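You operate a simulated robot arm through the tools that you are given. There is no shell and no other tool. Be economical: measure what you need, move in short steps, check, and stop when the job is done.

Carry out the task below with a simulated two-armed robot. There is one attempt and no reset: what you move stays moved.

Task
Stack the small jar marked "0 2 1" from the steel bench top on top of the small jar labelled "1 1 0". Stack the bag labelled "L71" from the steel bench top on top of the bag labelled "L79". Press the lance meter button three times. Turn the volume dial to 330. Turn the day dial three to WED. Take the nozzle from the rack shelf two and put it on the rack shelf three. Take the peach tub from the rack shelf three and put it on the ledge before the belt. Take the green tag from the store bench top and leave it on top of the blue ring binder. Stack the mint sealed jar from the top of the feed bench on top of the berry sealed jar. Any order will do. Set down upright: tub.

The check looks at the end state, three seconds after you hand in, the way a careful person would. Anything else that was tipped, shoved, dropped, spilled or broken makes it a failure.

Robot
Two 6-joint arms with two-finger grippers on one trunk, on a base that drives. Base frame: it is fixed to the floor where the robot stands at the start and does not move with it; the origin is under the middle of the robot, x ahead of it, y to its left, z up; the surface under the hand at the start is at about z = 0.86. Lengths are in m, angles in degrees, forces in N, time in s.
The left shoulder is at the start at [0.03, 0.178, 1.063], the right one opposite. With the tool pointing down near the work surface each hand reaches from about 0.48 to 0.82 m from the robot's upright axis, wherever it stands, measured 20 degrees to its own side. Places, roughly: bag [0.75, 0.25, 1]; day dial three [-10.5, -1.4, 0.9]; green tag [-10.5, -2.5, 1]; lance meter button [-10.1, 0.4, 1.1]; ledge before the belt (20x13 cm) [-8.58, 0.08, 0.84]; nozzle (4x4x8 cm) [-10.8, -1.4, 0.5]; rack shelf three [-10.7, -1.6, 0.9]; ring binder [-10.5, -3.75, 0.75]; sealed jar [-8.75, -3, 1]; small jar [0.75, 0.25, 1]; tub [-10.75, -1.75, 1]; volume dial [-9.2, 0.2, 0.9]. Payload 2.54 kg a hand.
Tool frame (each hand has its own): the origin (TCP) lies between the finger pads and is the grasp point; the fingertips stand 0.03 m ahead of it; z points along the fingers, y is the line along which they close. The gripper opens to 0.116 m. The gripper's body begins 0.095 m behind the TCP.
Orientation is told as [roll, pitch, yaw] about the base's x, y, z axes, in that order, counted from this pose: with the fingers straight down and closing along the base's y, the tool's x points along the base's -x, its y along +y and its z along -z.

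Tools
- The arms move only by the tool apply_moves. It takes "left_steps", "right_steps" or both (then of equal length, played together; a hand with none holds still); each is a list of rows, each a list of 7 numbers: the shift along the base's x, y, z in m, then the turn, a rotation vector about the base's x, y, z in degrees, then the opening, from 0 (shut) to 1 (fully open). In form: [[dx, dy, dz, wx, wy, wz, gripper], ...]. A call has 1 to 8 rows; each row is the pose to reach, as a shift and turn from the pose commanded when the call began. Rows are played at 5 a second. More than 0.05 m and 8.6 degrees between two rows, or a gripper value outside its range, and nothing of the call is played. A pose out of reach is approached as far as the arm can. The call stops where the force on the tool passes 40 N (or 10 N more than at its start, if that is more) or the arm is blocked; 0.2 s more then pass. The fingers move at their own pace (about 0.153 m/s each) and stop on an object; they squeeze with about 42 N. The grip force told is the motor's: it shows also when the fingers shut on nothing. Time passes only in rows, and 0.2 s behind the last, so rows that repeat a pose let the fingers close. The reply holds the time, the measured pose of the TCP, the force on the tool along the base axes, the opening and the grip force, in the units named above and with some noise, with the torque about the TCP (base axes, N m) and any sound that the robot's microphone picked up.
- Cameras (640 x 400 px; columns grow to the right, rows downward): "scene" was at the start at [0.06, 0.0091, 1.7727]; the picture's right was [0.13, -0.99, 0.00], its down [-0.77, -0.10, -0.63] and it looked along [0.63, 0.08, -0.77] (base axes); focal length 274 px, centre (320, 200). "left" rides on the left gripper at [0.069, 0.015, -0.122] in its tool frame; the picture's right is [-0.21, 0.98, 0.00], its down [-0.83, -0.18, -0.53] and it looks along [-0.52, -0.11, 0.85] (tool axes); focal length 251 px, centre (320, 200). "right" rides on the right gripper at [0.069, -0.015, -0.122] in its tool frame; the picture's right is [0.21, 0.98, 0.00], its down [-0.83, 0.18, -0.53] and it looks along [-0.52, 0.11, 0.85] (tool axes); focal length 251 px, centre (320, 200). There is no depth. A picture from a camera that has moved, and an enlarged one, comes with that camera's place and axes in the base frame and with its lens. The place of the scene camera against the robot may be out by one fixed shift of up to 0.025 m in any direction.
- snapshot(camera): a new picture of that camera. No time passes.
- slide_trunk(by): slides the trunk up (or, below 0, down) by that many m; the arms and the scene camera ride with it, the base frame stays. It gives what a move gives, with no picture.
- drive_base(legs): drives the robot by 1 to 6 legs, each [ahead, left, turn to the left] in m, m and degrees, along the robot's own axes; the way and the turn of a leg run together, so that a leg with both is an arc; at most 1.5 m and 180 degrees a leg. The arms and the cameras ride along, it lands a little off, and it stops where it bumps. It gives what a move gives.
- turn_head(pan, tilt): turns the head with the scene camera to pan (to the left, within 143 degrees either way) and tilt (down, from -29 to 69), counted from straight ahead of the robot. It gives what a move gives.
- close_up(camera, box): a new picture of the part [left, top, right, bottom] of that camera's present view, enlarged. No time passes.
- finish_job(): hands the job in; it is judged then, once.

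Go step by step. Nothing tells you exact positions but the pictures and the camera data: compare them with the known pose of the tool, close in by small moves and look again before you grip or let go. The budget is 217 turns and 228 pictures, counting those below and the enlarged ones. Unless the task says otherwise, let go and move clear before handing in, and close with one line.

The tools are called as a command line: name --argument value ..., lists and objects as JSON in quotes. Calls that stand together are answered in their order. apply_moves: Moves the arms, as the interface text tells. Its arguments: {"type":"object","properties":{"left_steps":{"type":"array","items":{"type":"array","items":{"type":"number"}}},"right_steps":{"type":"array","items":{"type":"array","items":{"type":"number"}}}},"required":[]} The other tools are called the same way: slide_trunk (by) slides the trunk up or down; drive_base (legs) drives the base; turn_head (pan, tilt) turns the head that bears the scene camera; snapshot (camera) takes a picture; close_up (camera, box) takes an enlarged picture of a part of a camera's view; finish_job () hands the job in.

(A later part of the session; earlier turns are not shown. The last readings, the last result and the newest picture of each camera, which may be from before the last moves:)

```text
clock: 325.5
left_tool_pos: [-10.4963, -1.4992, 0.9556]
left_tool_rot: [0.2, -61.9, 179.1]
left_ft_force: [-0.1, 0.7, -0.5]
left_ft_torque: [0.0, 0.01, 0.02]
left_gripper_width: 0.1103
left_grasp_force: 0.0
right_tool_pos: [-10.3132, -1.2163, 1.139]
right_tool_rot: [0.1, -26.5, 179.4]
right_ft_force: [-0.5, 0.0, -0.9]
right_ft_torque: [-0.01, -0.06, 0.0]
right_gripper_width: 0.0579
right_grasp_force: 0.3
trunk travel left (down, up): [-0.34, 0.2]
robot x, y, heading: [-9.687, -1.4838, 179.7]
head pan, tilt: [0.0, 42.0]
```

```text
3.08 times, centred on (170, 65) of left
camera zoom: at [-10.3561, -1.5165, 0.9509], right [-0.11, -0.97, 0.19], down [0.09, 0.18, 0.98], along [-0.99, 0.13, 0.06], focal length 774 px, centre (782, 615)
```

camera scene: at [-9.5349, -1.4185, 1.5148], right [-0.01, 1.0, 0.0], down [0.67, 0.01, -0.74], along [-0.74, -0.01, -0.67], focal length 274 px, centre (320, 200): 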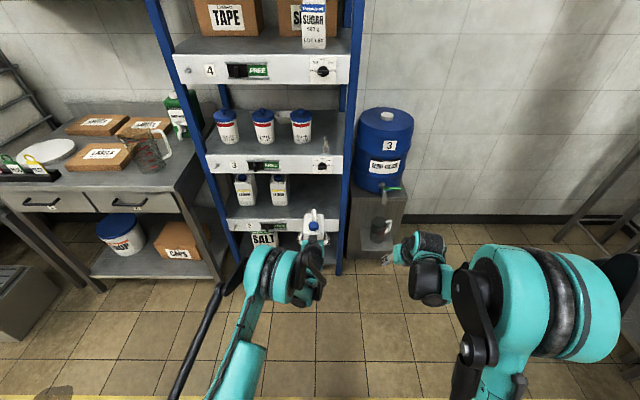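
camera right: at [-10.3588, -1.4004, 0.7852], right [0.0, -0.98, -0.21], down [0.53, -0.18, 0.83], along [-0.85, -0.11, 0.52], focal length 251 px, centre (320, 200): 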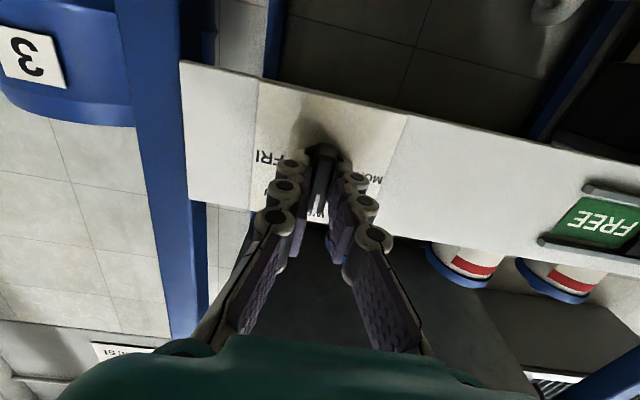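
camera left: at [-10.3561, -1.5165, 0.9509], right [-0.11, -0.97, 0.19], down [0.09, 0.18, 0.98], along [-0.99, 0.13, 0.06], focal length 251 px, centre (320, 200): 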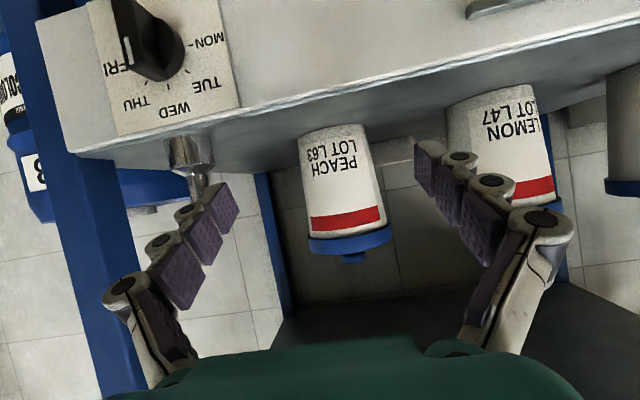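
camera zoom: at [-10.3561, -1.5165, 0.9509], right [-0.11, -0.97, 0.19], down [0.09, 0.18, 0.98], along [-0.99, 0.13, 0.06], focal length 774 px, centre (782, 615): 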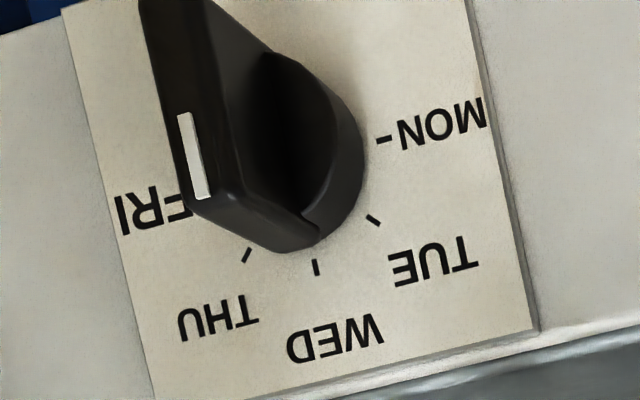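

The dial is fine (WED). I go the last 12 cm to the tub.

drive_base --legs '[[0.115, 0, 0]]'

apply_moves --left_steps '[[0, -0.006, -0.005, 0, 0, 0, 0.95], [-0.005, -0.007, -0.008, 0, 0, 0, 0.95]]'

snapshot --camera "left"

```text
clock: 326.7
left_tool_pos: [-10.6075, -1.4942, 0.9563]
left_tool_rot: [0.2, -62.1, 178.9]
left_ft_force: [-0.7, 1.0, -0.4]
left_ft_torque: [0.0, 0.03, 0.01]
left_gripper_width: 0.1102
left_grasp_force: 0.1
right_tool_pos: [-10.4228, -1.212, 1.1388]
right_tool_rot: [-0.1, -26.5, 179.2]
right_ft_force: [-1.3, 0.1, -0.3]
right_ft_torque: [0.0, 0.0, 0.02]
right_gripper_width: 0.0581
right_grasp_force: 0.1
trunk travel left (down, up): [-0.34, 0.2]
robot x, y, heading: [-9.8006, -1.4844, 179.1]
head pan, tilt: [0.0, 42.0]
```

```text
clock: 327.3
left_tool_pos: [-10.6138, -1.5016, 0.9473]
left_tool_rot: [0.3, -62.0, 178.9]
left_ft_force: [-0.9, 0.0, 0.1]
left_ft_torque: [0.0, 0.0, 0.0]
left_gripper_width: 0.1099
left_grasp_force: 0.0
right_tool_pos: [-10.4244, -1.2114, 1.1383]
right_tool_rot: [0.0, -26.5, 179.3]
right_ft_force: [-0.7, -0.5, 1.1]
right_ft_torque: [0.01, 0.02, 0.0]
right_gripper_width: 0.0582
right_grasp_force: 0.1
trunk travel left (down, up): [-0.34, 0.2]
robot x, y, heading: [-9.8003, -1.4862, 179.2]
head pan, tilt: [0.0, 42.0]
```

```text
46 pictures are left
camera left: at [-10.4739, -1.5198, 0.9422], right [-0.12, -0.97, 0.19], down [0.09, 0.18, 0.98], along [-0.99, 0.13, 0.06], focal length 251 px, centre (320, 200)
```

left: 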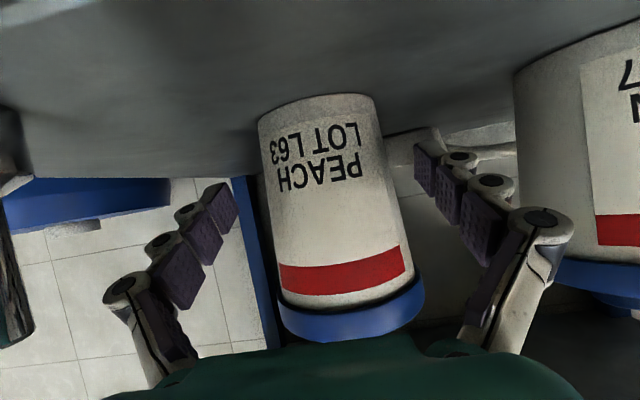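

Centred. I advance 1 cm, grip and lift.

apply_moves --left_steps '[[-0.012, -0.002, 0, 0, 0, 0, 0.95], [-0.012, -0.002, 0, 0, 0, 0, 0.5], [-0.012, -0.002, 0, 0, 0, 0, 0.0], [-0.012, -0.002, 0, 0, 0, 0, 0.0], [-0.012, -0.002, 0.008, 0, 0, 0, 0.0], [-0.012, -0.002, 0.016, 0, 0, 0, 0.0], [-0.012, -0.002, 0.025, 0, 0, 0, 0.0]]'

snapshot --camera "left"

```text
clock: 328.9
left_tool_pos: [-10.6239, -1.5048, 0.9724]
left_tool_rot: [0.3, -62.0, 178.9]
left_ft_force: [-0.2, -0.3, -4.6]
left_ft_torque: [0.01, -0.08, 0.0]
left_gripper_width: 0.079
left_grasp_force: 42.3
right_tool_pos: [-10.4229, -1.2116, 1.1385]
right_tool_rot: [0.0, -26.5, 179.2]
right_ft_force: [0.5, 0.1, 0.6]
right_ft_torque: [-0.01, -0.02, 0.01]
right_gripper_width: 0.0578
right_grasp_force: 0.1
trunk travel left (down, up): [-0.34, 0.2]
robot x, y, heading: [-9.8024, -1.4814, 179.2]
head pan, tilt: [0.0, 42.0]
```

```text
45 pictures are left
camera left: at [-10.4852, -1.5222, 0.9666], right [-0.12, -0.97, 0.19], down [0.09, 0.18, 0.98], along [-0.99, 0.13, 0.06], focal length 251 px, centre (320, 200)
```

left: 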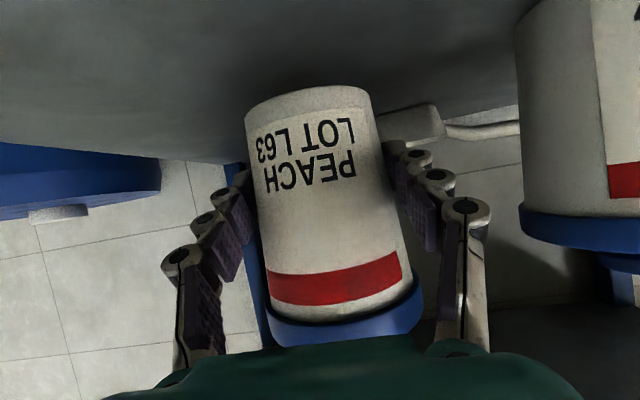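

Peach tub held. I back out, turn to the filling bench and approach the ledge.

drive_base --legs '[[-0.6, 0, 0], [0, 0, -89.2], [0, -0.64, 0], [0.45, 0, 0]]'

turn_head --pan 0 --tilt 45

snapshot --camera "scene"

```text
clock: 341.4
left_tool_pos: [-8.5973, -0.2411, 0.9716]
left_tool_rot: [0.2, -62.0, 88.6]
left_ft_force: [-0.1, 0.0, -5.4]
left_ft_torque: [-0.08, 0.0, 0.02]
left_gripper_width: 0.0786
left_grasp_force: 42.3
right_tool_pos: [-8.3052, -0.4429, 1.1392]
right_tool_rot: [-0.1, -26.5, 88.9]
right_ft_force: [0.1, 0.4, -0.2]
right_ft_torque: [-0.01, 0.0, -0.02]
right_gripper_width: 0.0579
right_grasp_force: 0.1
trunk travel left (down, up): [-0.34, 0.2]
robot x, y, heading: [-8.5822, -1.0662, 89.2]
head pan, tilt: [0.0, 42.0]
```

```text
clock: 342.0
left_tool_pos: [-8.5968, -0.2409, 0.972]
left_tool_rot: [0.1, -62.0, 88.6]
left_ft_force: [0.0, 0.6, -4.4]
left_ft_torque: [-0.05, 0.02, -0.01]
left_gripper_width: 0.0788
left_grasp_force: 42.3
right_tool_pos: [-8.3051, -0.4437, 1.138]
right_tool_rot: [0.1, -26.5, 88.9]
right_ft_force: [-0.4, -0.3, 0.2]
right_ft_torque: [0.0, 0.0, 0.0]
right_gripper_width: 0.058
right_grasp_force: 0.0
trunk travel left (down, up): [-0.34, 0.2]
robot x, y, heading: [-8.5791, -1.0642, 88.9]
head pan, tilt: [0.0, 45.0]
```

```text
44 pictures are left
camera scene: at [-8.5643, -1.0116, 1.8456], right [1.0, -0.02, 0.0], down [-0.01, -0.71, -0.71], along [0.01, 0.71, -0.71], focal length 274 px, centre (320, 200)
```

scene: 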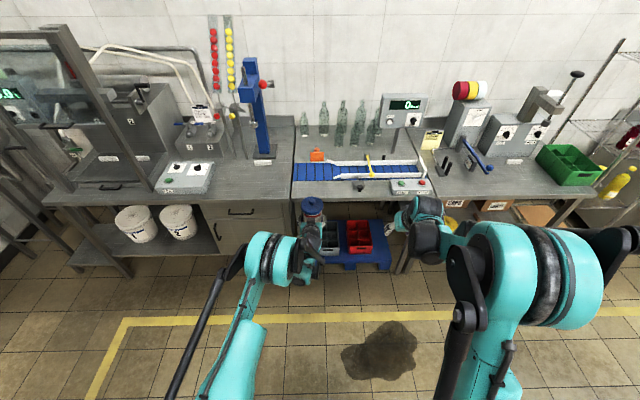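

The ledge strip (y≈0–0.14) before the belt is clear around x≈-8.58. I drive 0.3 m ahead so the tub is over it.

drive_base --legs '[[0.305, 0, 1]]'

close_up --camera "scene" --box '[200, 120, 440, 300]'

snapshot --camera "left"

```text
clock: 344.1
left_tool_pos: [-8.5993, 0.0633, 0.9713]
left_tool_rot: [0.2, -62.0, 89.1]
left_ft_force: [0.3, -0.3, -5.1]
left_ft_torque: [-0.06, 0.0, 0.02]
left_gripper_width: 0.0789
left_grasp_force: 41.9
right_tool_pos: [-8.3076, -0.1379, 1.1379]
right_tool_rot: [0.0, -26.5, 89.3]
right_ft_force: [0.4, 0.9, -1.5]
right_ft_torque: [-0.02, 0.03, 0.0]
right_gripper_width: 0.0583
right_grasp_force: 0.2
trunk travel left (down, up): [-0.34, 0.2]
robot x, y, heading: [-8.5765, -0.7637, 89.2]
head pan, tilt: [0.0, 45.0]
```

```text
2.22 times, centred on (320, 210) of scene
camera zoom: at [-8.5603, -0.7081, 1.8456], right [1.0, -0.01, 0.0], down [-0.01, -0.71, -0.71], along [0.01, 0.71, -0.71], focal length 610 px, centre (320, 178)
```

zoom: 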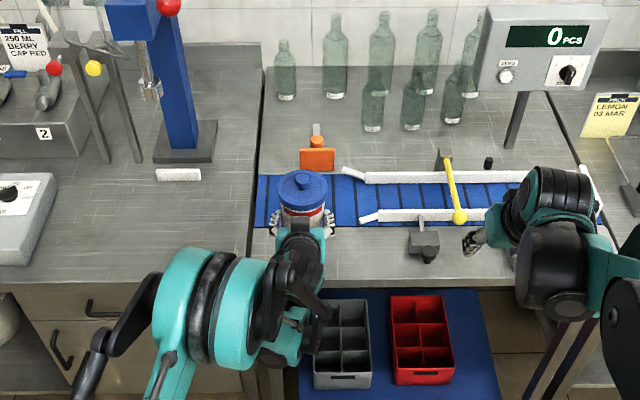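

```text
42 pictures are left
camera left: at [-8.6168, -0.0773, 0.9662], right [-0.97, 0.11, 0.19], down [0.18, -0.09, 0.98], along [0.13, 0.99, 0.06], focal length 251 px, centre (320, 200)
```

left: 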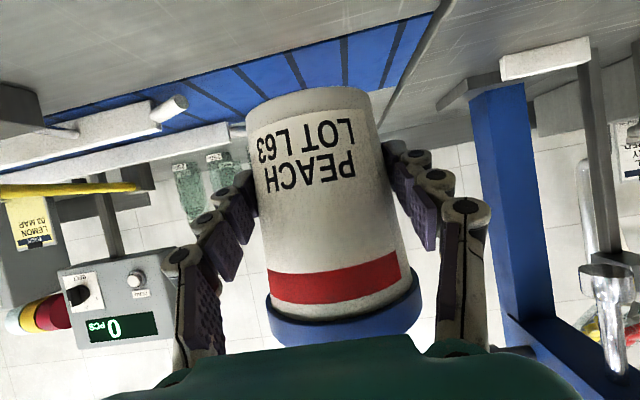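

Over the ledge. I lower with the trunk 6 cm, then feel for contact with the arm.

slide_trunk --by -0.06

apply_moves --left_steps '[[0.003, 0.002, -0.003, 0, 0, 0, 0], [0.005, 0.003, -0.006, 0, 0, 0, 0], [0.005, 0.003, -0.01, 0, 0, 0, 0]]'

snapshot --camera "left"

```text
clock: 345.1
left_tool_pos: [-8.5995, 0.0613, 0.9116]
left_tool_rot: [0.1, -62.0, 89.1]
left_ft_force: [-0.1, -0.6, -4.7]
left_ft_torque: [-0.04, -0.01, -0.01]
left_gripper_width: 0.0786
left_grasp_force: 41.8
right_tool_pos: [-8.3055, -0.1368, 1.0791]
right_tool_rot: [0.1, -26.5, 89.2]
right_ft_force: [-0.1, -0.4, 0.6]
right_ft_torque: [-0.01, -0.01, 0.01]
right_gripper_width: 0.0582
right_grasp_force: 0.0
trunk travel left (down, up): [-0.28, 0.26]
robot x, y, heading: [-8.5742, -0.7619, 89.5]
head pan, tilt: [0.0, 45.0]
```

```text
clock: 345.9
left_tool_pos: [-8.5936, 0.0652, 0.9028]
left_tool_rot: [0.2, -61.9, 89.0]
left_ft_force: [0.7, -0.6, -5.2]
left_ft_torque: [-0.09, 0.03, 0.0]
left_gripper_width: 0.0789
left_grasp_force: 41.7
right_tool_pos: [-8.3055, -0.1387, 1.08]
right_tool_rot: [0.0, -26.5, 89.3]
right_ft_force: [-0.3, 0.4, -0.9]
right_ft_torque: [0.0, 0.02, 0.01]
right_gripper_width: 0.0579
right_grasp_force: 0.2
trunk travel left (down, up): [-0.28, 0.26]
robot x, y, heading: [-8.5752, -0.7603, 89.3]
head pan, tilt: [0.0, 45.0]
```

```text
41 pictures are left
camera left: at [-8.6118, -0.0751, 0.8974], right [-0.97, 0.11, 0.19], down [0.18, -0.09, 0.98], along [0.13, 0.99, 0.06], focal length 251 px, centre (320, 200)
```

left: 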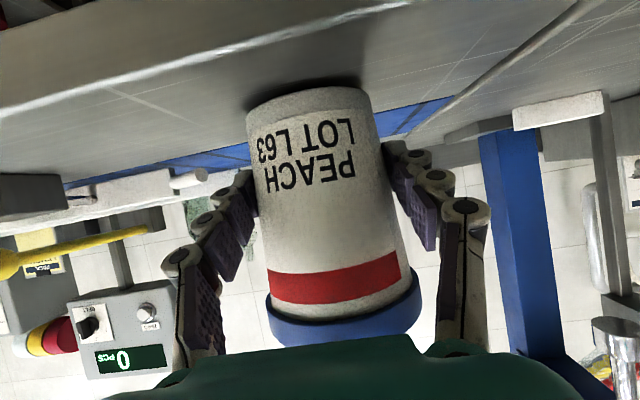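

apply_moves --left_steps '[[0, 0, -0.003, 0, 0, 0, 0], [0, 0, -0.006, 0, 0, 0, 0], [0, 0, -0.009, 0, 0, 0, 0], [0, 0, -0.012, 0, 0, 0, 0]]'

```text
clock: 346.9
left_tool_pos: [-8.5948, 0.0637, 0.8922]
left_tool_rot: [0.2, -62.3, 89.0]
left_ft_force: [-1.6, 5.8, 28.1]
left_ft_torque: [0.47, -0.08, -0.21]
left_gripper_width: 0.0783
left_grasp_force: 41.8
right_tool_pos: [-8.3072, -0.1405, 1.08]
right_tool_rot: [-0.1, -26.7, 89.4]
right_ft_force: [-0.3, 0.4, 0.6]
right_ft_torque: [0.01, -0.02, 0.02]
right_gripper_width: 0.058
right_grasp_force: 0.0
trunk travel left (down, up): [-0.28, 0.26]
robot x, y, heading: [-8.5738, -0.76, 89.4]
head pan, tilt: [0.0, 45.0]
```

Contact. I ease, release and back the base straight away.

apply_moves --left_steps '[[0, 0, 0.003, 0, 0, 0, 0], [0, 0, 0.003, 0, 0, 0, 0.75], [0, 0, 0.003, 0, 0, 0, 0.95], [0, 0, 0.003, 0, 0, 0, 0.95]]'

drive_base --legs '[[-0.35, 0, 0]]'

snapshot --camera "scene"

```text
clock: 347.9
left_tool_pos: [-8.5936, 0.0633, 0.8923]
left_tool_rot: [0.2, -61.9, 89.1]
left_ft_force: [-0.2, 0.4, -0.3]
left_ft_torque: [0.01, 0.03, -0.01]
left_gripper_width: 0.1104
left_grasp_force: 0.1
right_tool_pos: [-8.3056, -0.1392, 1.0791]
right_tool_rot: [0.0, -26.6, 89.2]
right_ft_force: [-0.1, 0.2, 0.7]
right_ft_torque: [0.01, 0.01, 0.01]
right_gripper_width: 0.058
right_grasp_force: 0.1
trunk travel left (down, up): [-0.28, 0.26]
robot x, y, heading: [-8.5726, -0.7583, 89.4]
head pan, tilt: [0.0, 45.0]
```

```text
clock: 350.1
left_tool_pos: [-8.5949, -0.2856, 0.8933]
left_tool_rot: [0.2, -62.0, 89.0]
left_ft_force: [-0.7, 0.1, -0.2]
left_ft_torque: [0.02, 0.05, 0.01]
left_gripper_width: 0.1104
left_grasp_force: 0.1
right_tool_pos: [-8.3092, -0.491, 1.0804]
right_tool_rot: [0.1, -26.6, 89.1]
right_ft_force: [-0.4, 0.1, 0.8]
right_ft_torque: [0.02, -0.03, 0.0]
right_gripper_width: 0.0579
right_grasp_force: 0.1
trunk travel left (down, up): [-0.28, 0.26]
robot x, y, heading: [-8.5785, -1.1103, 89.0]
head pan, tilt: [0.0, 45.0]
```

```text
40 pictures are left
camera scene: at [-8.5644, -1.0615, 1.7857], right [1.0, -0.01, 0.0], down [-0.01, -0.71, -0.71], along [0.01, 0.71, -0.71], focal length 274 px, centre (320, 200)
```

scene: 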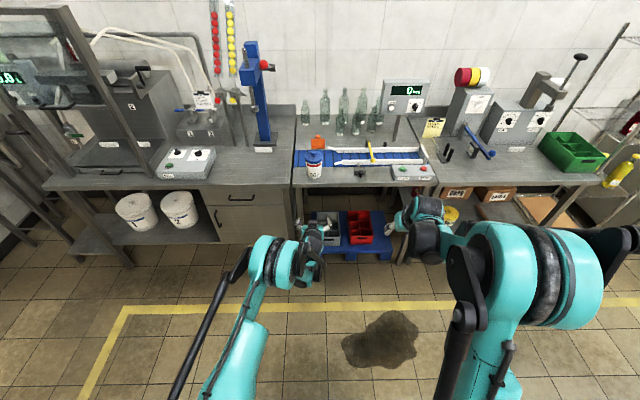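

The tub stands on the ledge. I bring both hands to tool-down and turn toward the feed bench.

apply_moves --left_steps '[[0, -0.03, 0.035, -8, 0, 0, 0.8], [0, -0.06, 0.07, -16, 0, 0, 0.8], [0, -0.09, 0.105, -24, 0, 0, 0.8], [0, -0.12, 0.14, -32, 0, 0, 0.8], [0, -0.15, 0.175, -40, 0, 0, 0.8], [0, -0.18, 0.21, -48, 0, 0, 0.8], [0, -0.21, 0.245, -56, 0, 0, 0.8], [-0.02, -0.24, 0.275, -62, 0, 0, 0.8]]' --right_steps '[[0, 0, 0.02, -7, 0, 0, 0.6], [0, 0, 0.04, -14, 0, 0, 0.6], [0, 0, 0.06, -20, 0, 0, 0.6], [0, 0, 0.08, -26, 0, 0, 0.6], [0, 0, 0.1, -26, 0, 0, 0.6], [0.02, 0, 0.12, -26, 0, 0, 0.6], [0.04, 0, 0.14, -26, 0, 0, 0.6], [0.06, 0, 0.16, -26, 0, 0, 0.6]]'

drive_base --legs '[[-0.2, 0, 0], [0, 0, 179.5], [0.2, 0, 0]]'

turn_head --pan 0 --tilt 32

snapshot --camera "scene"

```text
clock: 351.9
left_tool_pos: [-8.6157, -0.5309, 1.17]
left_tool_rot: [-0.9, -0.1, 89.6]
left_ft_force: [-0.8, -0.6, 0.4]
left_ft_torque: [0.02, 0.01, 0.0]
left_gripper_width: 0.093
left_grasp_force: 0.0
right_tool_pos: [-8.2503, -0.4922, 1.2417]
right_tool_rot: [-0.3, -0.6, 89.3]
right_ft_force: [-0.2, 0.0, 0.0]
right_ft_torque: [0.04, -0.02, -0.02]
right_gripper_width: 0.0695
right_grasp_force: 0.0
trunk travel left (down, up): [-0.28, 0.26]
robot x, y, heading: [-8.5834, -1.1105, 89.4]
head pan, tilt: [0.0, 45.0]
```

```text
clock: 362.1
left_tool_pos: [-8.5298, -2.0972, 1.1694]
left_tool_rot: [-0.8, 0.0, -89.1]
left_ft_force: [-0.2, -0.5, 0.4]
left_ft_torque: [0.04, 0.0, 0.01]
left_gripper_width: 0.093
left_grasp_force: 0.0
right_tool_pos: [-8.8945, -2.1441, 1.2405]
right_tool_rot: [-0.4, -0.5, -89.4]
right_ft_force: [-0.3, -0.5, -0.3]
right_ft_torque: [0.0, -0.02, 0.0]
right_gripper_width: 0.0697
right_grasp_force: 0.1
trunk travel left (down, up): [-0.28, 0.26]
robot x, y, heading: [-8.5789, -1.5164, -89.4]
head pan, tilt: [0.0, 45.0]
```

```text
clock: 362.9
left_tool_pos: [-8.531, -2.0949, 1.168]
left_tool_rot: [-0.7, 0.0, -89.2]
left_ft_force: [0.1, -0.1, -0.5]
left_ft_torque: [0.0, -0.02, -0.04]
left_gripper_width: 0.0928
left_grasp_force: 0.0
right_tool_pos: [-8.8935, -2.143, 1.2401]
right_tool_rot: [-0.4, -0.7, -89.4]
right_ft_force: [0.2, 1.1, -0.2]
right_ft_torque: [-0.01, 0.01, 0.0]
right_gripper_width: 0.0695
right_grasp_force: 0.1
trunk travel left (down, up): [-0.28, 0.26]
robot x, y, heading: [-8.579, -1.5155, -89.4]
head pan, tilt: [0.0, 32.0]
```

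```text
39 pictures are left
camera scene: at [-8.5653, -1.5755, 1.8051], right [-1.0, -0.01, 0.0], down [-0.01, 0.53, -0.85], along [0.01, -0.85, -0.53], focal length 274 px, centre (320, 200)
```

scene: 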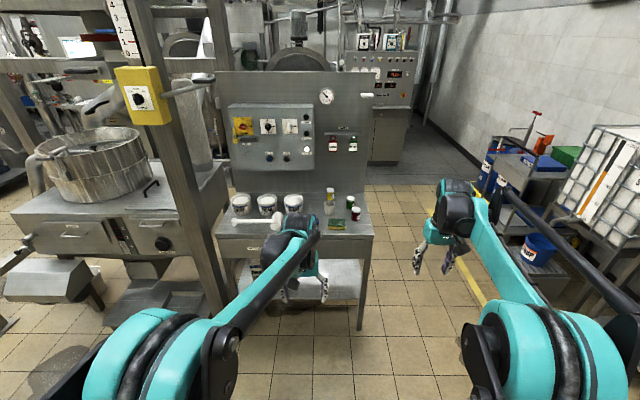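

close_up --camera "scene" --box '[215, 170, 385, 270]'

```text
3.76 times, centred on (300, 220) of scene
camera zoom: at [-8.5653, -1.5755, 1.8051], right [-1.0, -0.01, 0.0], down [-0.01, 0.53, -0.85], along [0.01, -0.85, -0.53], focal length 1033 px, centre (395, 125)
```

zoom: 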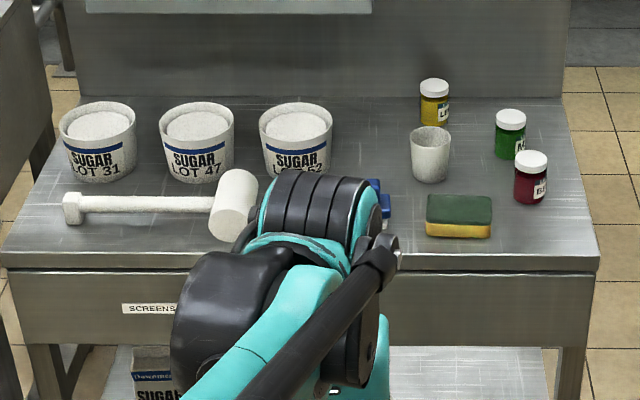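

Berry (red) at ≈(-8.76, -2.86), mint (green) at ≈(-8.735, -2.98). I drive closer and look with the right hand.

drive_base --legs '[[0.72, 0, -0.6]]'

apply_moves --right_steps '[[0.03, 0.0, -0.03, 0, 0, 0, 0.7], [0.06, 0.0, -0.05, 0, 0, 0, 0.7], [0.09, 0.0, -0.07, 0, 0, 0, 0.7], [0.12, 0.0, -0.09, 0, 0, 0, 0.7], [0.145, 0.0, -0.11, 0, 0, 0, 0.7]]'

snapshot --camera "right"

```text
clock: 366.8
left_tool_pos: [-8.5377, -2.8118, 1.1683]
left_tool_rot: [-0.8, 0.0, -90.2]
left_ft_force: [-0.5, 0.5, -0.2]
left_ft_torque: [0.03, 0.03, 0.0]
left_gripper_width: 0.0928
left_grasp_force: 0.0
right_tool_pos: [-8.9029, -2.8525, 1.2399]
right_tool_rot: [-0.4, -0.4, -90.3]
right_ft_force: [0.9, 0.5, -0.7]
right_ft_torque: [0.02, 0.01, -0.02]
right_gripper_width: 0.0697
right_grasp_force: 0.1
trunk travel left (down, up): [-0.28, 0.26]
robot x, y, heading: [-8.5761, -2.2311, -90.4]
head pan, tilt: [0.0, 32.0]
```

```text
clock: 368.0
left_tool_pos: [-8.5382, -2.8115, 1.1678]
left_tool_rot: [-0.7, 0.1, -90.2]
left_ft_force: [0.6, -0.4, -0.4]
left_ft_torque: [0.01, -0.01, 0.04]
left_gripper_width: 0.0927
left_grasp_force: 0.0
right_tool_pos: [-8.7587, -2.8533, 1.1304]
right_tool_rot: [-0.4, -0.5, -90.4]
right_ft_force: [0.0, 0.3, 0.5]
right_ft_torque: [0.04, -0.01, -0.02]
right_gripper_width: 0.0809
right_grasp_force: 0.0
trunk travel left (down, up): [-0.28, 0.26]
robot x, y, heading: [-8.5811, -2.2301, -90.4]
head pan, tilt: [0.0, 32.0]
```

```text
37 pictures are left
camera right: at [-8.7708, -2.7833, 1.2519], right [0.98, 0.21, -0.01], down [0.18, -0.82, 0.54], along [0.11, -0.53, -0.84], focal length 251 px, centre (320, 200)
```

right: 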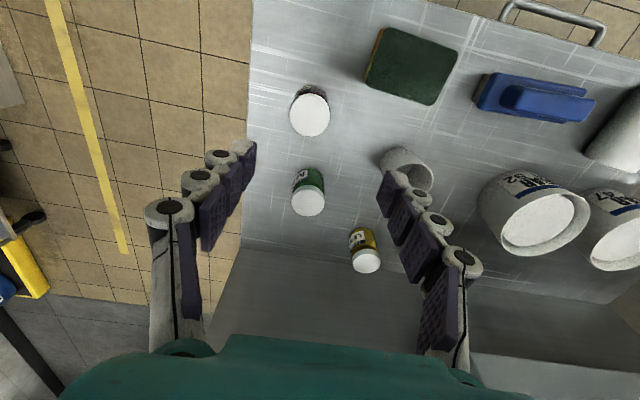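

apply_moves --right_steps '[[0.003, -0.04, -0.02, 0, 0, 0, 0.7], [0.006, -0.08, -0.04, 0, 0, 0, 0.7], [0.009, -0.124, -0.055, 0, 0, 0, 0.7], [0.009, -0.124, -0.085, 0, 0, 0, 0.7]]'

snapshot --camera "right"

```text
clock: 369.0
left_tool_pos: [-8.5389, -2.8097, 1.1686]
left_tool_rot: [-0.9, -0.1, -90.1]
left_ft_force: [0.6, 0.3, -0.1]
left_ft_torque: [-0.03, 0.01, -0.01]
left_gripper_width: 0.0928
left_grasp_force: 0.0
right_tool_pos: [-8.7488, -2.9764, 1.0458]
right_tool_rot: [-0.4, -0.6, -90.4]
right_ft_force: [-0.6, 0.7, 0.0]
right_ft_torque: [-0.02, 0.01, 0.0]
right_gripper_width: 0.0811
right_grasp_force: 0.1
trunk travel left (down, up): [-0.28, 0.26]
robot x, y, heading: [-8.5782, -2.2281, -90.3]
head pan, tilt: [0.0, 32.0]
```

```text
36 pictures are left
camera right: at [-8.7615, -2.906, 1.1668], right [0.98, 0.21, -0.01], down [0.18, -0.82, 0.54], along [0.11, -0.53, -0.84], focal length 251 px, centre (320, 200)
```

right: 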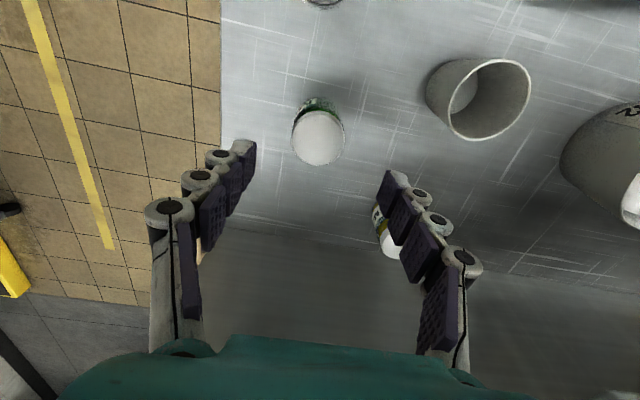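

Mint lid at (-8.748, -2.981, z≈0.945). I descend and grip.

apply_moves --right_steps '[[0, -0.004, -0.04, 0, 0, 0, 0.7], [0, -0.004, -0.08, 0, 0, 0, 0.7], [0, -0.004, -0.115, 0, 0, 0, 0.7], [0, -0.004, -0.13, 0, 0, 0, 0.7], [0, -0.004, -0.13, 0, 0, 0, 0.0], [0, -0.004, -0.13, 0, 0, 0, 0.0], [0, -0.004, -0.13, 0, 0, 0, 0.0], [0, -0.004, -0.12, 0, 0, 0, 0.0]]'

snapshot --camera "right"

```text
clock: 370.8
left_tool_pos: [-8.5387, -2.8091, 1.1684]
left_tool_rot: [-0.8, 0.1, -90.1]
left_ft_force: [-0.6, 0.8, 0.2]
left_ft_torque: [0.0, 0.02, 0.0]
left_gripper_width: 0.0928
left_grasp_force: 0.1
right_tool_pos: [-8.7489, -2.9811, 0.9257]
right_tool_rot: [-0.4, -0.5, -90.4]
right_ft_force: [0.1, 0.5, -1.6]
right_ft_torque: [-0.01, 0.01, 0.01]
right_gripper_width: 0.0481
right_grasp_force: 42.0
trunk travel left (down, up): [-0.28, 0.26]
robot x, y, heading: [-8.5784, -2.2314, -90.3]
head pan, tilt: [0.0, 32.0]
```

```text
35 pictures are left
camera right: at [-8.7631, -2.9102, 1.047], right [0.98, 0.21, -0.01], down [0.18, -0.82, 0.54], along [0.11, -0.53, -0.84], focal length 251 px, centre (320, 200)
```

right: 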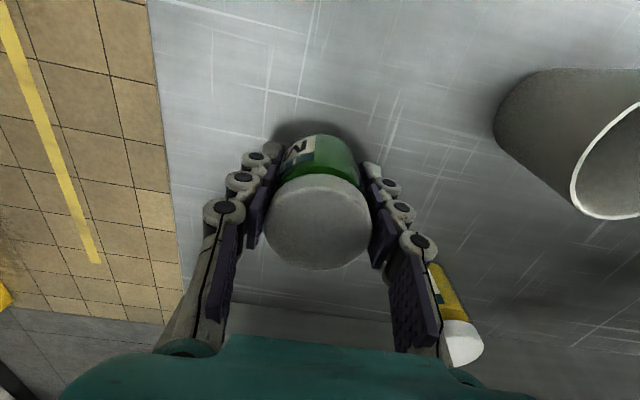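

Mint jar held. I raise it and carry it above the berry jar.

apply_moves --right_steps '[[0, 0, 0.025, 0, 0, 0, 0.0], [0, 0, 0.06, 0, 0, 0, 0.0], [0, 0, 0.1, 0, 0, 0, 0.0], [-0.005, 0.035, 0.105, 0, 0, 0, 0.0], [-0.01, 0.07, 0.105, 0, 0, 0, 0.0], [-0.015, 0.1, 0.105, 0, 0, 0, 0.0], [-0.0185, 0.12, 0.105, 0, 0, 0, 0.0]]'

snapshot --camera "right"

close_up --camera "right" --box '[260, 70, 380, 190]'

```text
clock: 372.4
left_tool_pos: [-8.5394, -2.8106, 1.1684]
left_tool_rot: [-0.8, 0.0, -90.1]
left_ft_force: [0.4, 0.1, 0.7]
left_ft_torque: [0.0, -0.04, 0.01]
left_gripper_width: 0.0924
left_grasp_force: 0.0
right_tool_pos: [-8.7672, -2.8618, 1.0284]
right_tool_rot: [-0.4, -0.6, -90.4]
right_ft_force: [0.0, 0.8, -1.5]
right_ft_torque: [-0.02, 0.03, -0.01]
right_gripper_width: 0.0478
right_grasp_force: 41.9
trunk travel left (down, up): [-0.28, 0.26]
robot x, y, heading: [-8.5823, -2.2325, -90.5]
head pan, tilt: [0.0, 32.0]
```

```text
34 pictures are left
camera right: at [-8.7806, -2.791, 1.1502], right [0.98, 0.21, -0.01], down [0.18, -0.82, 0.54], along [0.11, -0.53, -0.84], focal length 251 px, centre (320, 200)
```

right: 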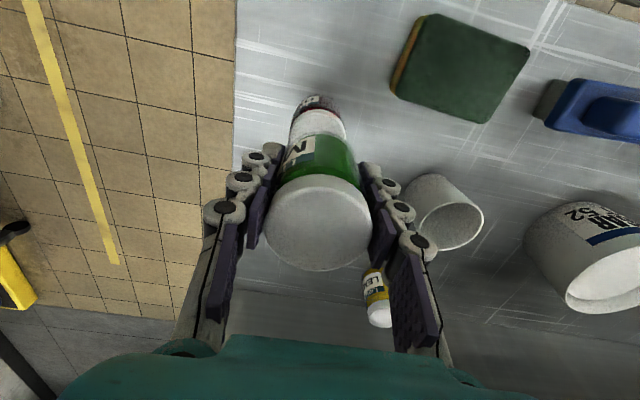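

```text
3.33 times, centred on (320, 130) of right
camera zoom: at [-8.7806, -2.791, 1.1502], right [0.98, 0.21, -0.01], down [0.18, -0.82, 0.54], along [0.11, -0.53, -0.84], focal length 838 px, centre (320, 433)
```

zoom: 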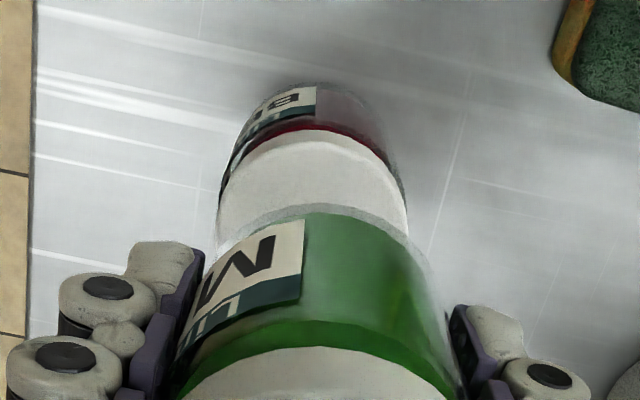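

Aligned to about 2 mm. I correct that and lower to contact.

apply_moves --right_steps '[[-0.001, 0.0015, -0.015, 0, 0, 0, 0.0], [-0.001, 0.0015, -0.03, 0, 0, 0, 0.0], [-0.001, 0.0015, -0.037, 0, 0, 0, 0.0]]'

apply_moves --right_steps '[[0, 0, -0.002, 0, 0, 0, 0.0], [0, 0, -0.004, 0, 0, 0, 0.0], [0, 0, -0.006, 0, 0, 0, 0.0]]'

```text
clock: 373.2
left_tool_pos: [-8.5395, -2.8105, 1.1681]
left_tool_rot: [-0.8, 0.1, -90.1]
left_ft_force: [-0.8, 0.0, 0.6]
left_ft_torque: [0.01, -0.03, 0.0]
left_gripper_width: 0.0926
left_grasp_force: 0.2
right_tool_pos: [-8.7684, -2.8597, 0.9935]
right_tool_rot: [-0.4, -0.4, -90.4]
right_ft_force: [0.2, -0.5, -0.8]
right_ft_torque: [-0.01, 0.01, 0.03]
right_gripper_width: 0.0481
right_grasp_force: 41.6
trunk travel left (down, up): [-0.28, 0.26]
robot x, y, heading: [-8.578, -2.2291, -90.2]
head pan, tilt: [0.0, 32.0]
```

```text
clock: 374.0
left_tool_pos: [-8.5378, -2.8113, 1.1683]
left_tool_rot: [-0.8, 0.0, -90.1]
left_ft_force: [0.1, 0.0, -0.6]
left_ft_torque: [-0.03, -0.01, 0.01]
left_gripper_width: 0.0929
left_grasp_force: 0.1
right_tool_pos: [-8.7688, -2.8593, 0.9867]
right_tool_rot: [-0.4, -0.4, -90.5]
right_ft_force: [-0.2, -1.1, -1.9]
right_ft_torque: [0.0, -0.01, 0.05]
right_gripper_width: 0.0477
right_grasp_force: 41.9
trunk travel left (down, up): [-0.28, 0.26]
robot x, y, heading: [-8.5798, -2.2313, -90.4]
head pan, tilt: [0.0, 32.0]
```

apply_moves --right_steps '[[0, 0, -0.002, 0, 0, 0, 0.0], [0, 0, -0.004, 0, 0, 0, 0.0], [0, 0, -0.006, 0, 0, 0, 0.0]]'

close_up --camera "scene" --box '[320, 150, 520, 320]'

```text
clock: 374.8
left_tool_pos: [-8.5381, -2.809, 1.1696]
left_tool_rot: [-0.7, -0.1, -90.2]
left_ft_force: [-0.1, 0.1, 0.0]
left_ft_torque: [0.01, -0.01, -0.01]
left_gripper_width: 0.0929
left_grasp_force: 0.0
right_tool_pos: [-8.7683, -2.858, 0.9831]
right_tool_rot: [-0.4, -0.7, -90.4]
right_ft_force: [0.5, -5.3, 33.4]
right_ft_torque: [-0.18, -0.03, 0.01]
right_gripper_width: 0.048
right_grasp_force: 41.9
trunk travel left (down, up): [-0.28, 0.26]
robot x, y, heading: [-8.5773, -2.2297, -90.2]
head pan, tilt: [0.0, 32.0]
```

```text
2.35 times, centred on (420, 235) of scene
camera zoom: at [-8.5637, -2.2878, 1.8055], right [-1.0, 0.01, 0.0], down [0.0, 0.53, -0.85], along [-0.01, -0.85, -0.53], focal length 646 px, centre (85, 118)
```

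zoom: 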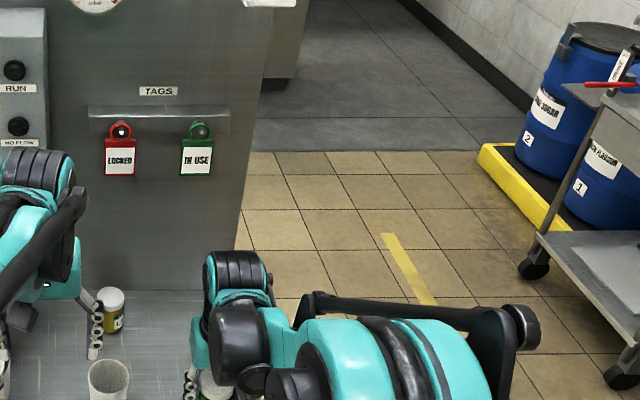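

Contact at 33 N. I ease up, open, and check before rising.

apply_moves --right_steps '[[0, 0, 0.002, 0, 0, 0, 0.0], [0, 0, 0.004, 0, 0, 0, 0.0], [0, 0, 0.004, 0, 0, 0, 0.45], [0, 0, 0.004, 0, 0, 0, 0.6], [0, 0, 0.004, 0, 0, 0, 0.75]]'

apply_moves --right_steps '[[0, 0, 0.03, 0, 0, 0, 0.75], [0, 0, 0.07, 0, 0, 0, 0.75], [0, 0, 0.11, 0, 0, 0, 0.75], [0, 0, 0.15, 0, 0, 0, 0.75], [-0.02, 0.02, 0.19, 0, 0, 0, 0.75]]'

snapshot --camera "right"

```text
clock: 376.0
left_tool_pos: [-8.5384, -2.8113, 1.169]
left_tool_rot: [-0.9, 0.0, -90.1]
left_ft_force: [0.4, -0.6, 0.7]
left_ft_torque: [-0.03, -0.03, 0.01]
left_gripper_width: 0.0929
left_grasp_force: 0.1
right_tool_pos: [-8.7688, -2.8589, 0.9852]
right_tool_rot: [-0.3, -0.6, -90.4]
right_ft_force: [0.9, 0.9, -0.2]
right_ft_torque: [-0.02, -0.02, -0.01]
right_gripper_width: 0.0872
right_grasp_force: 0.1
trunk travel left (down, up): [-0.28, 0.26]
robot x, y, heading: [-8.58, -2.2286, -90.5]
head pan, tilt: [0.0, 32.0]
```

```text
clock: 377.2
left_tool_pos: [-8.5383, -2.8085, 1.1699]
left_tool_rot: [-0.9, -0.1, -90.1]
left_ft_force: [-0.6, 0.6, 0.6]
left_ft_torque: [-0.06, -0.04, -0.01]
left_gripper_width: 0.0927
left_grasp_force: 0.0
right_tool_pos: [-8.7917, -2.836, 1.1772]
right_tool_rot: [-0.3, -0.6, -90.4]
right_ft_force: [-0.9, -0.1, 0.7]
right_ft_torque: [-0.03, -0.02, 0.03]
right_gripper_width: 0.0873
right_grasp_force: 0.0
trunk travel left (down, up): [-0.28, 0.26]
robot x, y, heading: [-8.5786, -2.2364, -90.2]
head pan, tilt: [0.0, 32.0]
```

```text
31 pictures are left
camera right: at [-8.806, -2.765, 1.2974], right [0.98, 0.21, -0.01], down [0.18, -0.82, 0.54], along [0.11, -0.53, -0.84], focal length 251 px, centre (320, 200)
```

right: 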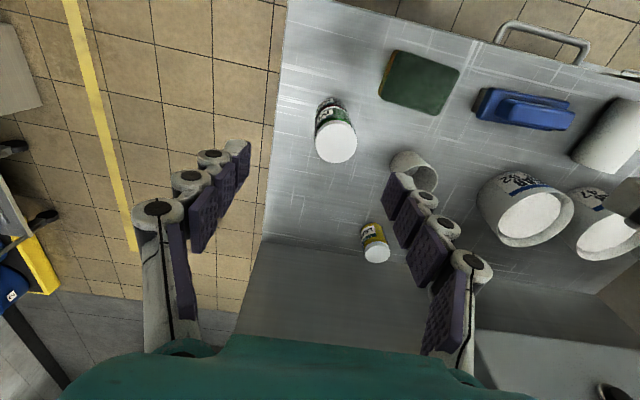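

Mint stands on berry. Now to the store bench for the green PASS tag: back off, turn and drive there.

drive_base --legs '[[-0.5, 0, 0], [0, 0, -90], [1.08, 0, 0], [0, 0.62, 0]]'

turn_head --pan 20 --tilt 38

snapshot --camera "scene"

snapshot --camera "left"

```text
clock: 392.0
left_tool_pos: [-10.2047, -2.4007, 1.1682]
left_tool_rot: [-0.8, 0.0, -179.9]
left_ft_force: [0.0, 0.1, -0.1]
left_ft_torque: [0.01, -0.01, 0.02]
left_gripper_width: 0.0926
left_grasp_force: 0.0
right_tool_pos: [-10.2321, -2.147, 1.1747]
right_tool_rot: [-0.4, -0.4, 179.9]
right_ft_force: [0.3, 0.0, 0.0]
right_ft_torque: [0.04, 0.02, -0.01]
right_gripper_width: 0.0872
right_grasp_force: 0.2
trunk travel left (down, up): [-0.28, 0.26]
robot x, y, heading: [-9.6243, -2.3568, 180.0]
head pan, tilt: [0.0, 32.0]
```

```text
clock: 392.9
left_tool_pos: [-10.2051, -2.4002, 1.1675]
left_tool_rot: [-0.8, -0.1, -180.0]
left_ft_force: [-0.2, -0.4, 0.1]
left_ft_torque: [0.03, 0.0, 0.02]
left_gripper_width: 0.0929
left_grasp_force: 0.0
right_tool_pos: [-10.2317, -2.1469, 1.1759]
right_tool_rot: [-0.4, -0.4, 180.0]
right_ft_force: [-0.3, 0.1, 0.0]
right_ft_torque: [-0.01, -0.04, -0.04]
right_gripper_width: 0.0869
right_grasp_force: 0.1
trunk travel left (down, up): [-0.28, 0.26]
robot x, y, heading: [-9.6231, -2.3573, 179.9]
head pan, tilt: [20.0, 38.0]
```

```text
30 pictures are left
camera scene: at [-9.6612, -2.3873, 1.796], right [-0.34, 0.94, 0.0], down [0.58, 0.21, -0.79], along [-0.74, -0.27, -0.62], focal length 274 px, centre (320, 200)
```

scene: 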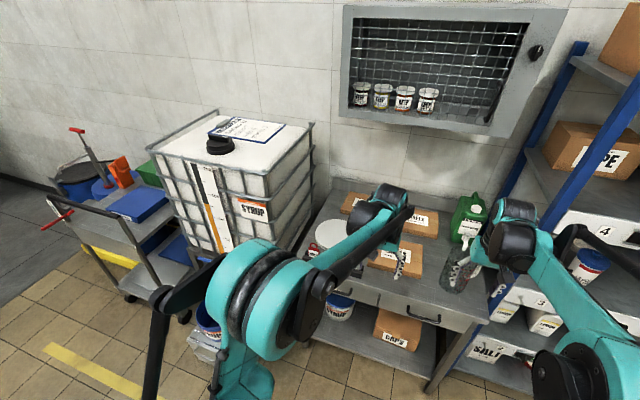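

```text
29 pictures are left
camera left: at [-10.1354, -2.4168, 1.2885], right [-0.21, -0.98, -0.01], down [-0.83, 0.17, 0.54], along [-0.52, 0.13, -0.84], focal length 251 px, centre (320, 200)
```

left: 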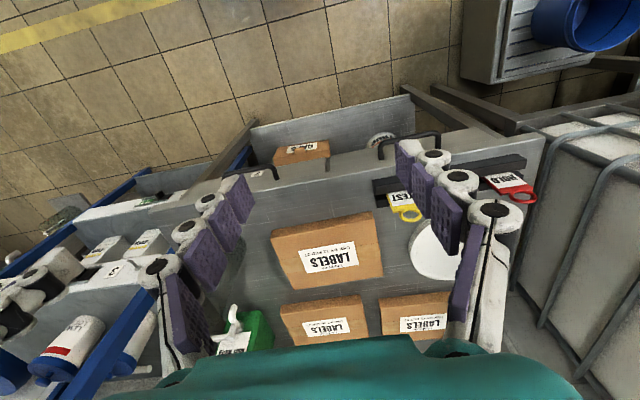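

The three tags stand in a holder at x≈-10.41; PASS (green) is the middle one near y≈-2.59. I move the left hand closer.

apply_moves --left_steps '[[-0.028, -0.037, -0.01, 0, 0, 0, 0.7], [-0.056, -0.075, -0.02, 0, 0, 0, 0.65], [-0.084, -0.112, -0.03, 0, 0, 0, 0.65], [-0.112, -0.15, -0.04, 0, 0, 0, 0.65], [-0.14, -0.188, -0.05, 0, 0, 0, 0.65]]'

snapshot --camera "left"

```text
clock: 394.1
left_tool_pos: [-10.343, -2.5875, 1.1123]
left_tool_rot: [-0.9, 0.0, -179.9]
left_ft_force: [-0.1, -0.6, 0.1]
left_ft_torque: [0.03, -0.02, -0.02]
left_gripper_width: 0.0755
left_grasp_force: 0.0
right_tool_pos: [-10.2338, -2.1476, 1.1733]
right_tool_rot: [-0.3, -0.4, 180.0]
right_ft_force: [-0.8, 0.1, 0.2]
right_ft_torque: [0.04, -0.02, -0.03]
right_gripper_width: 0.0873
right_grasp_force: 0.2
trunk travel left (down, up): [-0.28, 0.26]
robot x, y, heading: [-9.6258, -2.3593, 179.8]
head pan, tilt: [20.0, 38.0]
```

```text
28 pictures are left
camera left: at [-10.2738, -2.6039, 1.2325], right [-0.21, -0.98, -0.01], down [-0.83, 0.17, 0.54], along [-0.52, 0.13, -0.84], focal length 251 px, centre (320, 200)
```

left: 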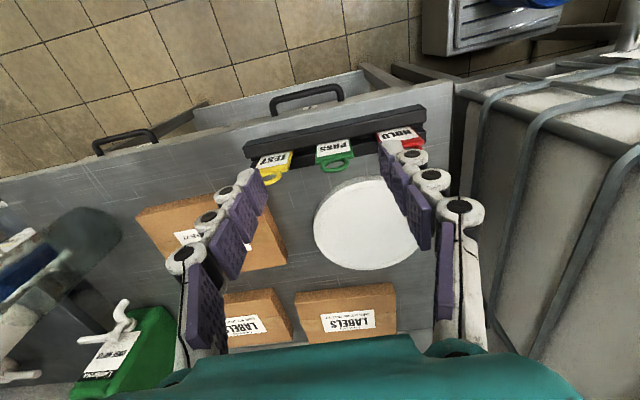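

close_up --camera "left" --box '[240, 100, 430, 190]'

```text
3.37 times, centred on (335, 145) of left
camera zoom: at [-10.2738, -2.6039, 1.2325], right [-0.21, -0.98, -0.01], down [-0.83, 0.17, 0.54], along [-0.52, 0.13, -0.84], focal length 847 px, centre (270, 385)
```

zoom: 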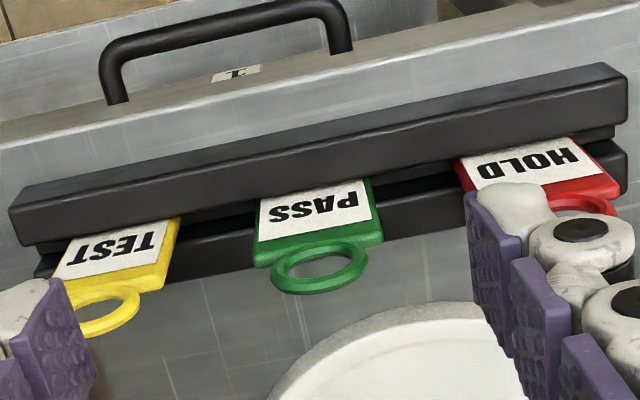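

PASS tag: card about 45 mm wide at (-10.392, -2.590), top ≈0.96, ring to ≈0.985. I move over it and look again.

apply_moves --left_steps '[[-0.025, -0.001, -0.03, 0, 0, 0, 0.6], [-0.047, -0.0025, -0.05, 0, 0, 0, 0.6], [-0.049, -0.0025, -0.06, 0, 0, 0, 0.6]]'

close_up --camera "left" --box '[220, 60, 420, 220]'

```text
clock: 394.9
left_tool_pos: [-10.3921, -2.5908, 1.0577]
left_tool_rot: [-0.9, 0.0, -179.8]
left_ft_force: [0.2, 1.1, 0.1]
left_ft_torque: [-0.03, -0.01, -0.02]
left_gripper_width: 0.0698
left_grasp_force: 0.0
right_tool_pos: [-10.2322, -2.1466, 1.176]
right_tool_rot: [-0.4, -0.5, 179.9]
right_ft_force: [-0.2, 0.8, 0.4]
right_ft_torque: [-0.03, -0.02, 0.03]
right_gripper_width: 0.0869
right_grasp_force: 0.0
trunk travel left (down, up): [-0.28, 0.26]
robot x, y, heading: [-9.6216, -2.3549, 179.9]
head pan, tilt: [20.0, 38.0]
```

```text
2.50 times, centred on (320, 140) of left
camera zoom: at [-10.3228, -2.6068, 1.1768], right [-0.21, -0.98, -0.01], down [-0.83, 0.17, 0.54], along [-0.52, 0.13, -0.84], focal length 629 px, centre (320, 350)
```

zoom: 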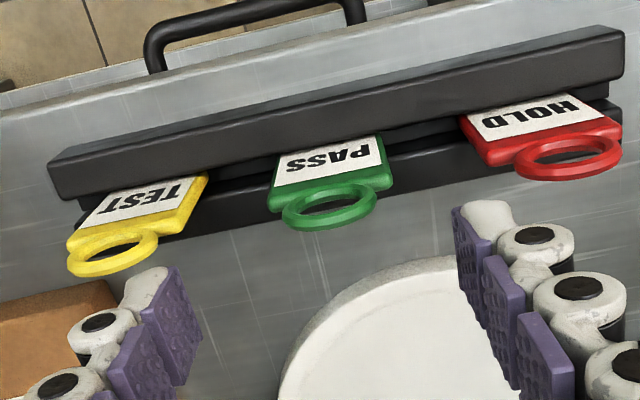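

I descend with the fingers straddling the card's sides and grip.

apply_moves --left_steps '[[-0.008, 0.001, -0.04, 0, 0, 0, 0.6], [-0.009, 0.001, -0.08, 0, 0, 0, 0.6], [-0.009, 0.001, -0.115, 0, 0, 0, 0.6], [-0.009, 0.001, -0.13, 0, 0, 0, 0.6]]'

snapshot --camera "left"

```text
clock: 395.9
left_tool_pos: [-10.4017, -2.5891, 0.9272]
left_tool_rot: [-0.9, -0.1, -179.9]
left_ft_force: [-0.4, -1.2, 0.3]
left_ft_torque: [-0.02, -0.01, 0.01]
left_gripper_width: 0.0693
left_grasp_force: 0.1
right_tool_pos: [-10.2329, -2.1466, 1.175]
right_tool_rot: [-0.3, -0.6, 179.9]
right_ft_force: [0.3, 0.3, 0.2]
right_ft_torque: [0.03, -0.01, -0.05]
right_gripper_width: 0.0869
right_grasp_force: 0.0
trunk travel left (down, up): [-0.28, 0.26]
robot x, y, heading: [-9.6198, -2.3569, 179.9]
head pan, tilt: [20.0, 38.0]
```

```text
25 pictures are left
camera left: at [-10.3327, -2.606, 1.0475], right [-0.21, -0.98, -0.01], down [-0.83, 0.17, 0.54], along [-0.52, 0.13, -0.84], focal length 251 px, centre (320, 200)
```

left: 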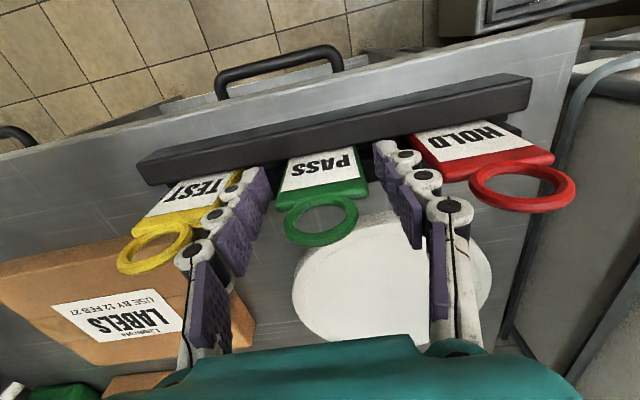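

The card is between the pads. I close and lift.

apply_moves --left_steps '[[0, 0, -0.003, 0, 0, 0, 0.4], [0, 0, -0.003, 0, 0, 0, 0.0], [0, 0, -0.003, 0, 0, 0, 0.0], [0, 0, -0.003, 0, 0, 0, 0.0], [0, 0, 0.01, 0, 0, 0, 0.0], [0, 0, 0.03, 0, 0, 0, 0.0], [0, 0, 0.06, 0, 0, 0, 0.0], [0, 0, 0.09, 0, 0, 0, 0.0]]'

snapshot --camera "left"

```text
clock: 397.7
left_tool_pos: [-10.3993, -2.589, 1.0186]
left_tool_rot: [-0.7, -0.1, -179.9]
left_ft_force: [0.5, 0.2, 0.6]
left_ft_torque: [-0.01, 0.03, 0.03]
left_gripper_width: 0.0481
left_grasp_force: 42.4
right_tool_pos: [-10.231, -2.1466, 1.1751]
right_tool_rot: [-0.4, -0.5, 180.0]
right_ft_force: [0.7, 0.4, -0.2]
right_ft_torque: [-0.01, 0.0, 0.01]
right_gripper_width: 0.0869
right_grasp_force: 0.0
trunk travel left (down, up): [-0.28, 0.26]
robot x, y, heading: [-9.6219, -2.3559, 180.0]
head pan, tilt: [20.0, 38.0]
```

```text
24 pictures are left
camera left: at [-10.3312, -2.606, 1.1387], right [-0.21, -0.98, -0.01], down [-0.83, 0.17, 0.54], along [-0.52, 0.13, -0.84], focal length 251 px, centre (320, 200)
```

left: 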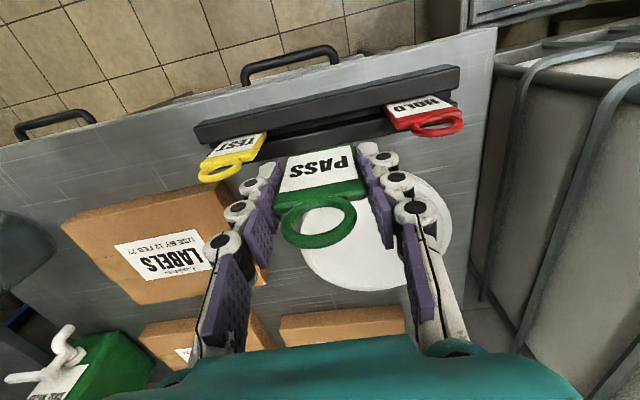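

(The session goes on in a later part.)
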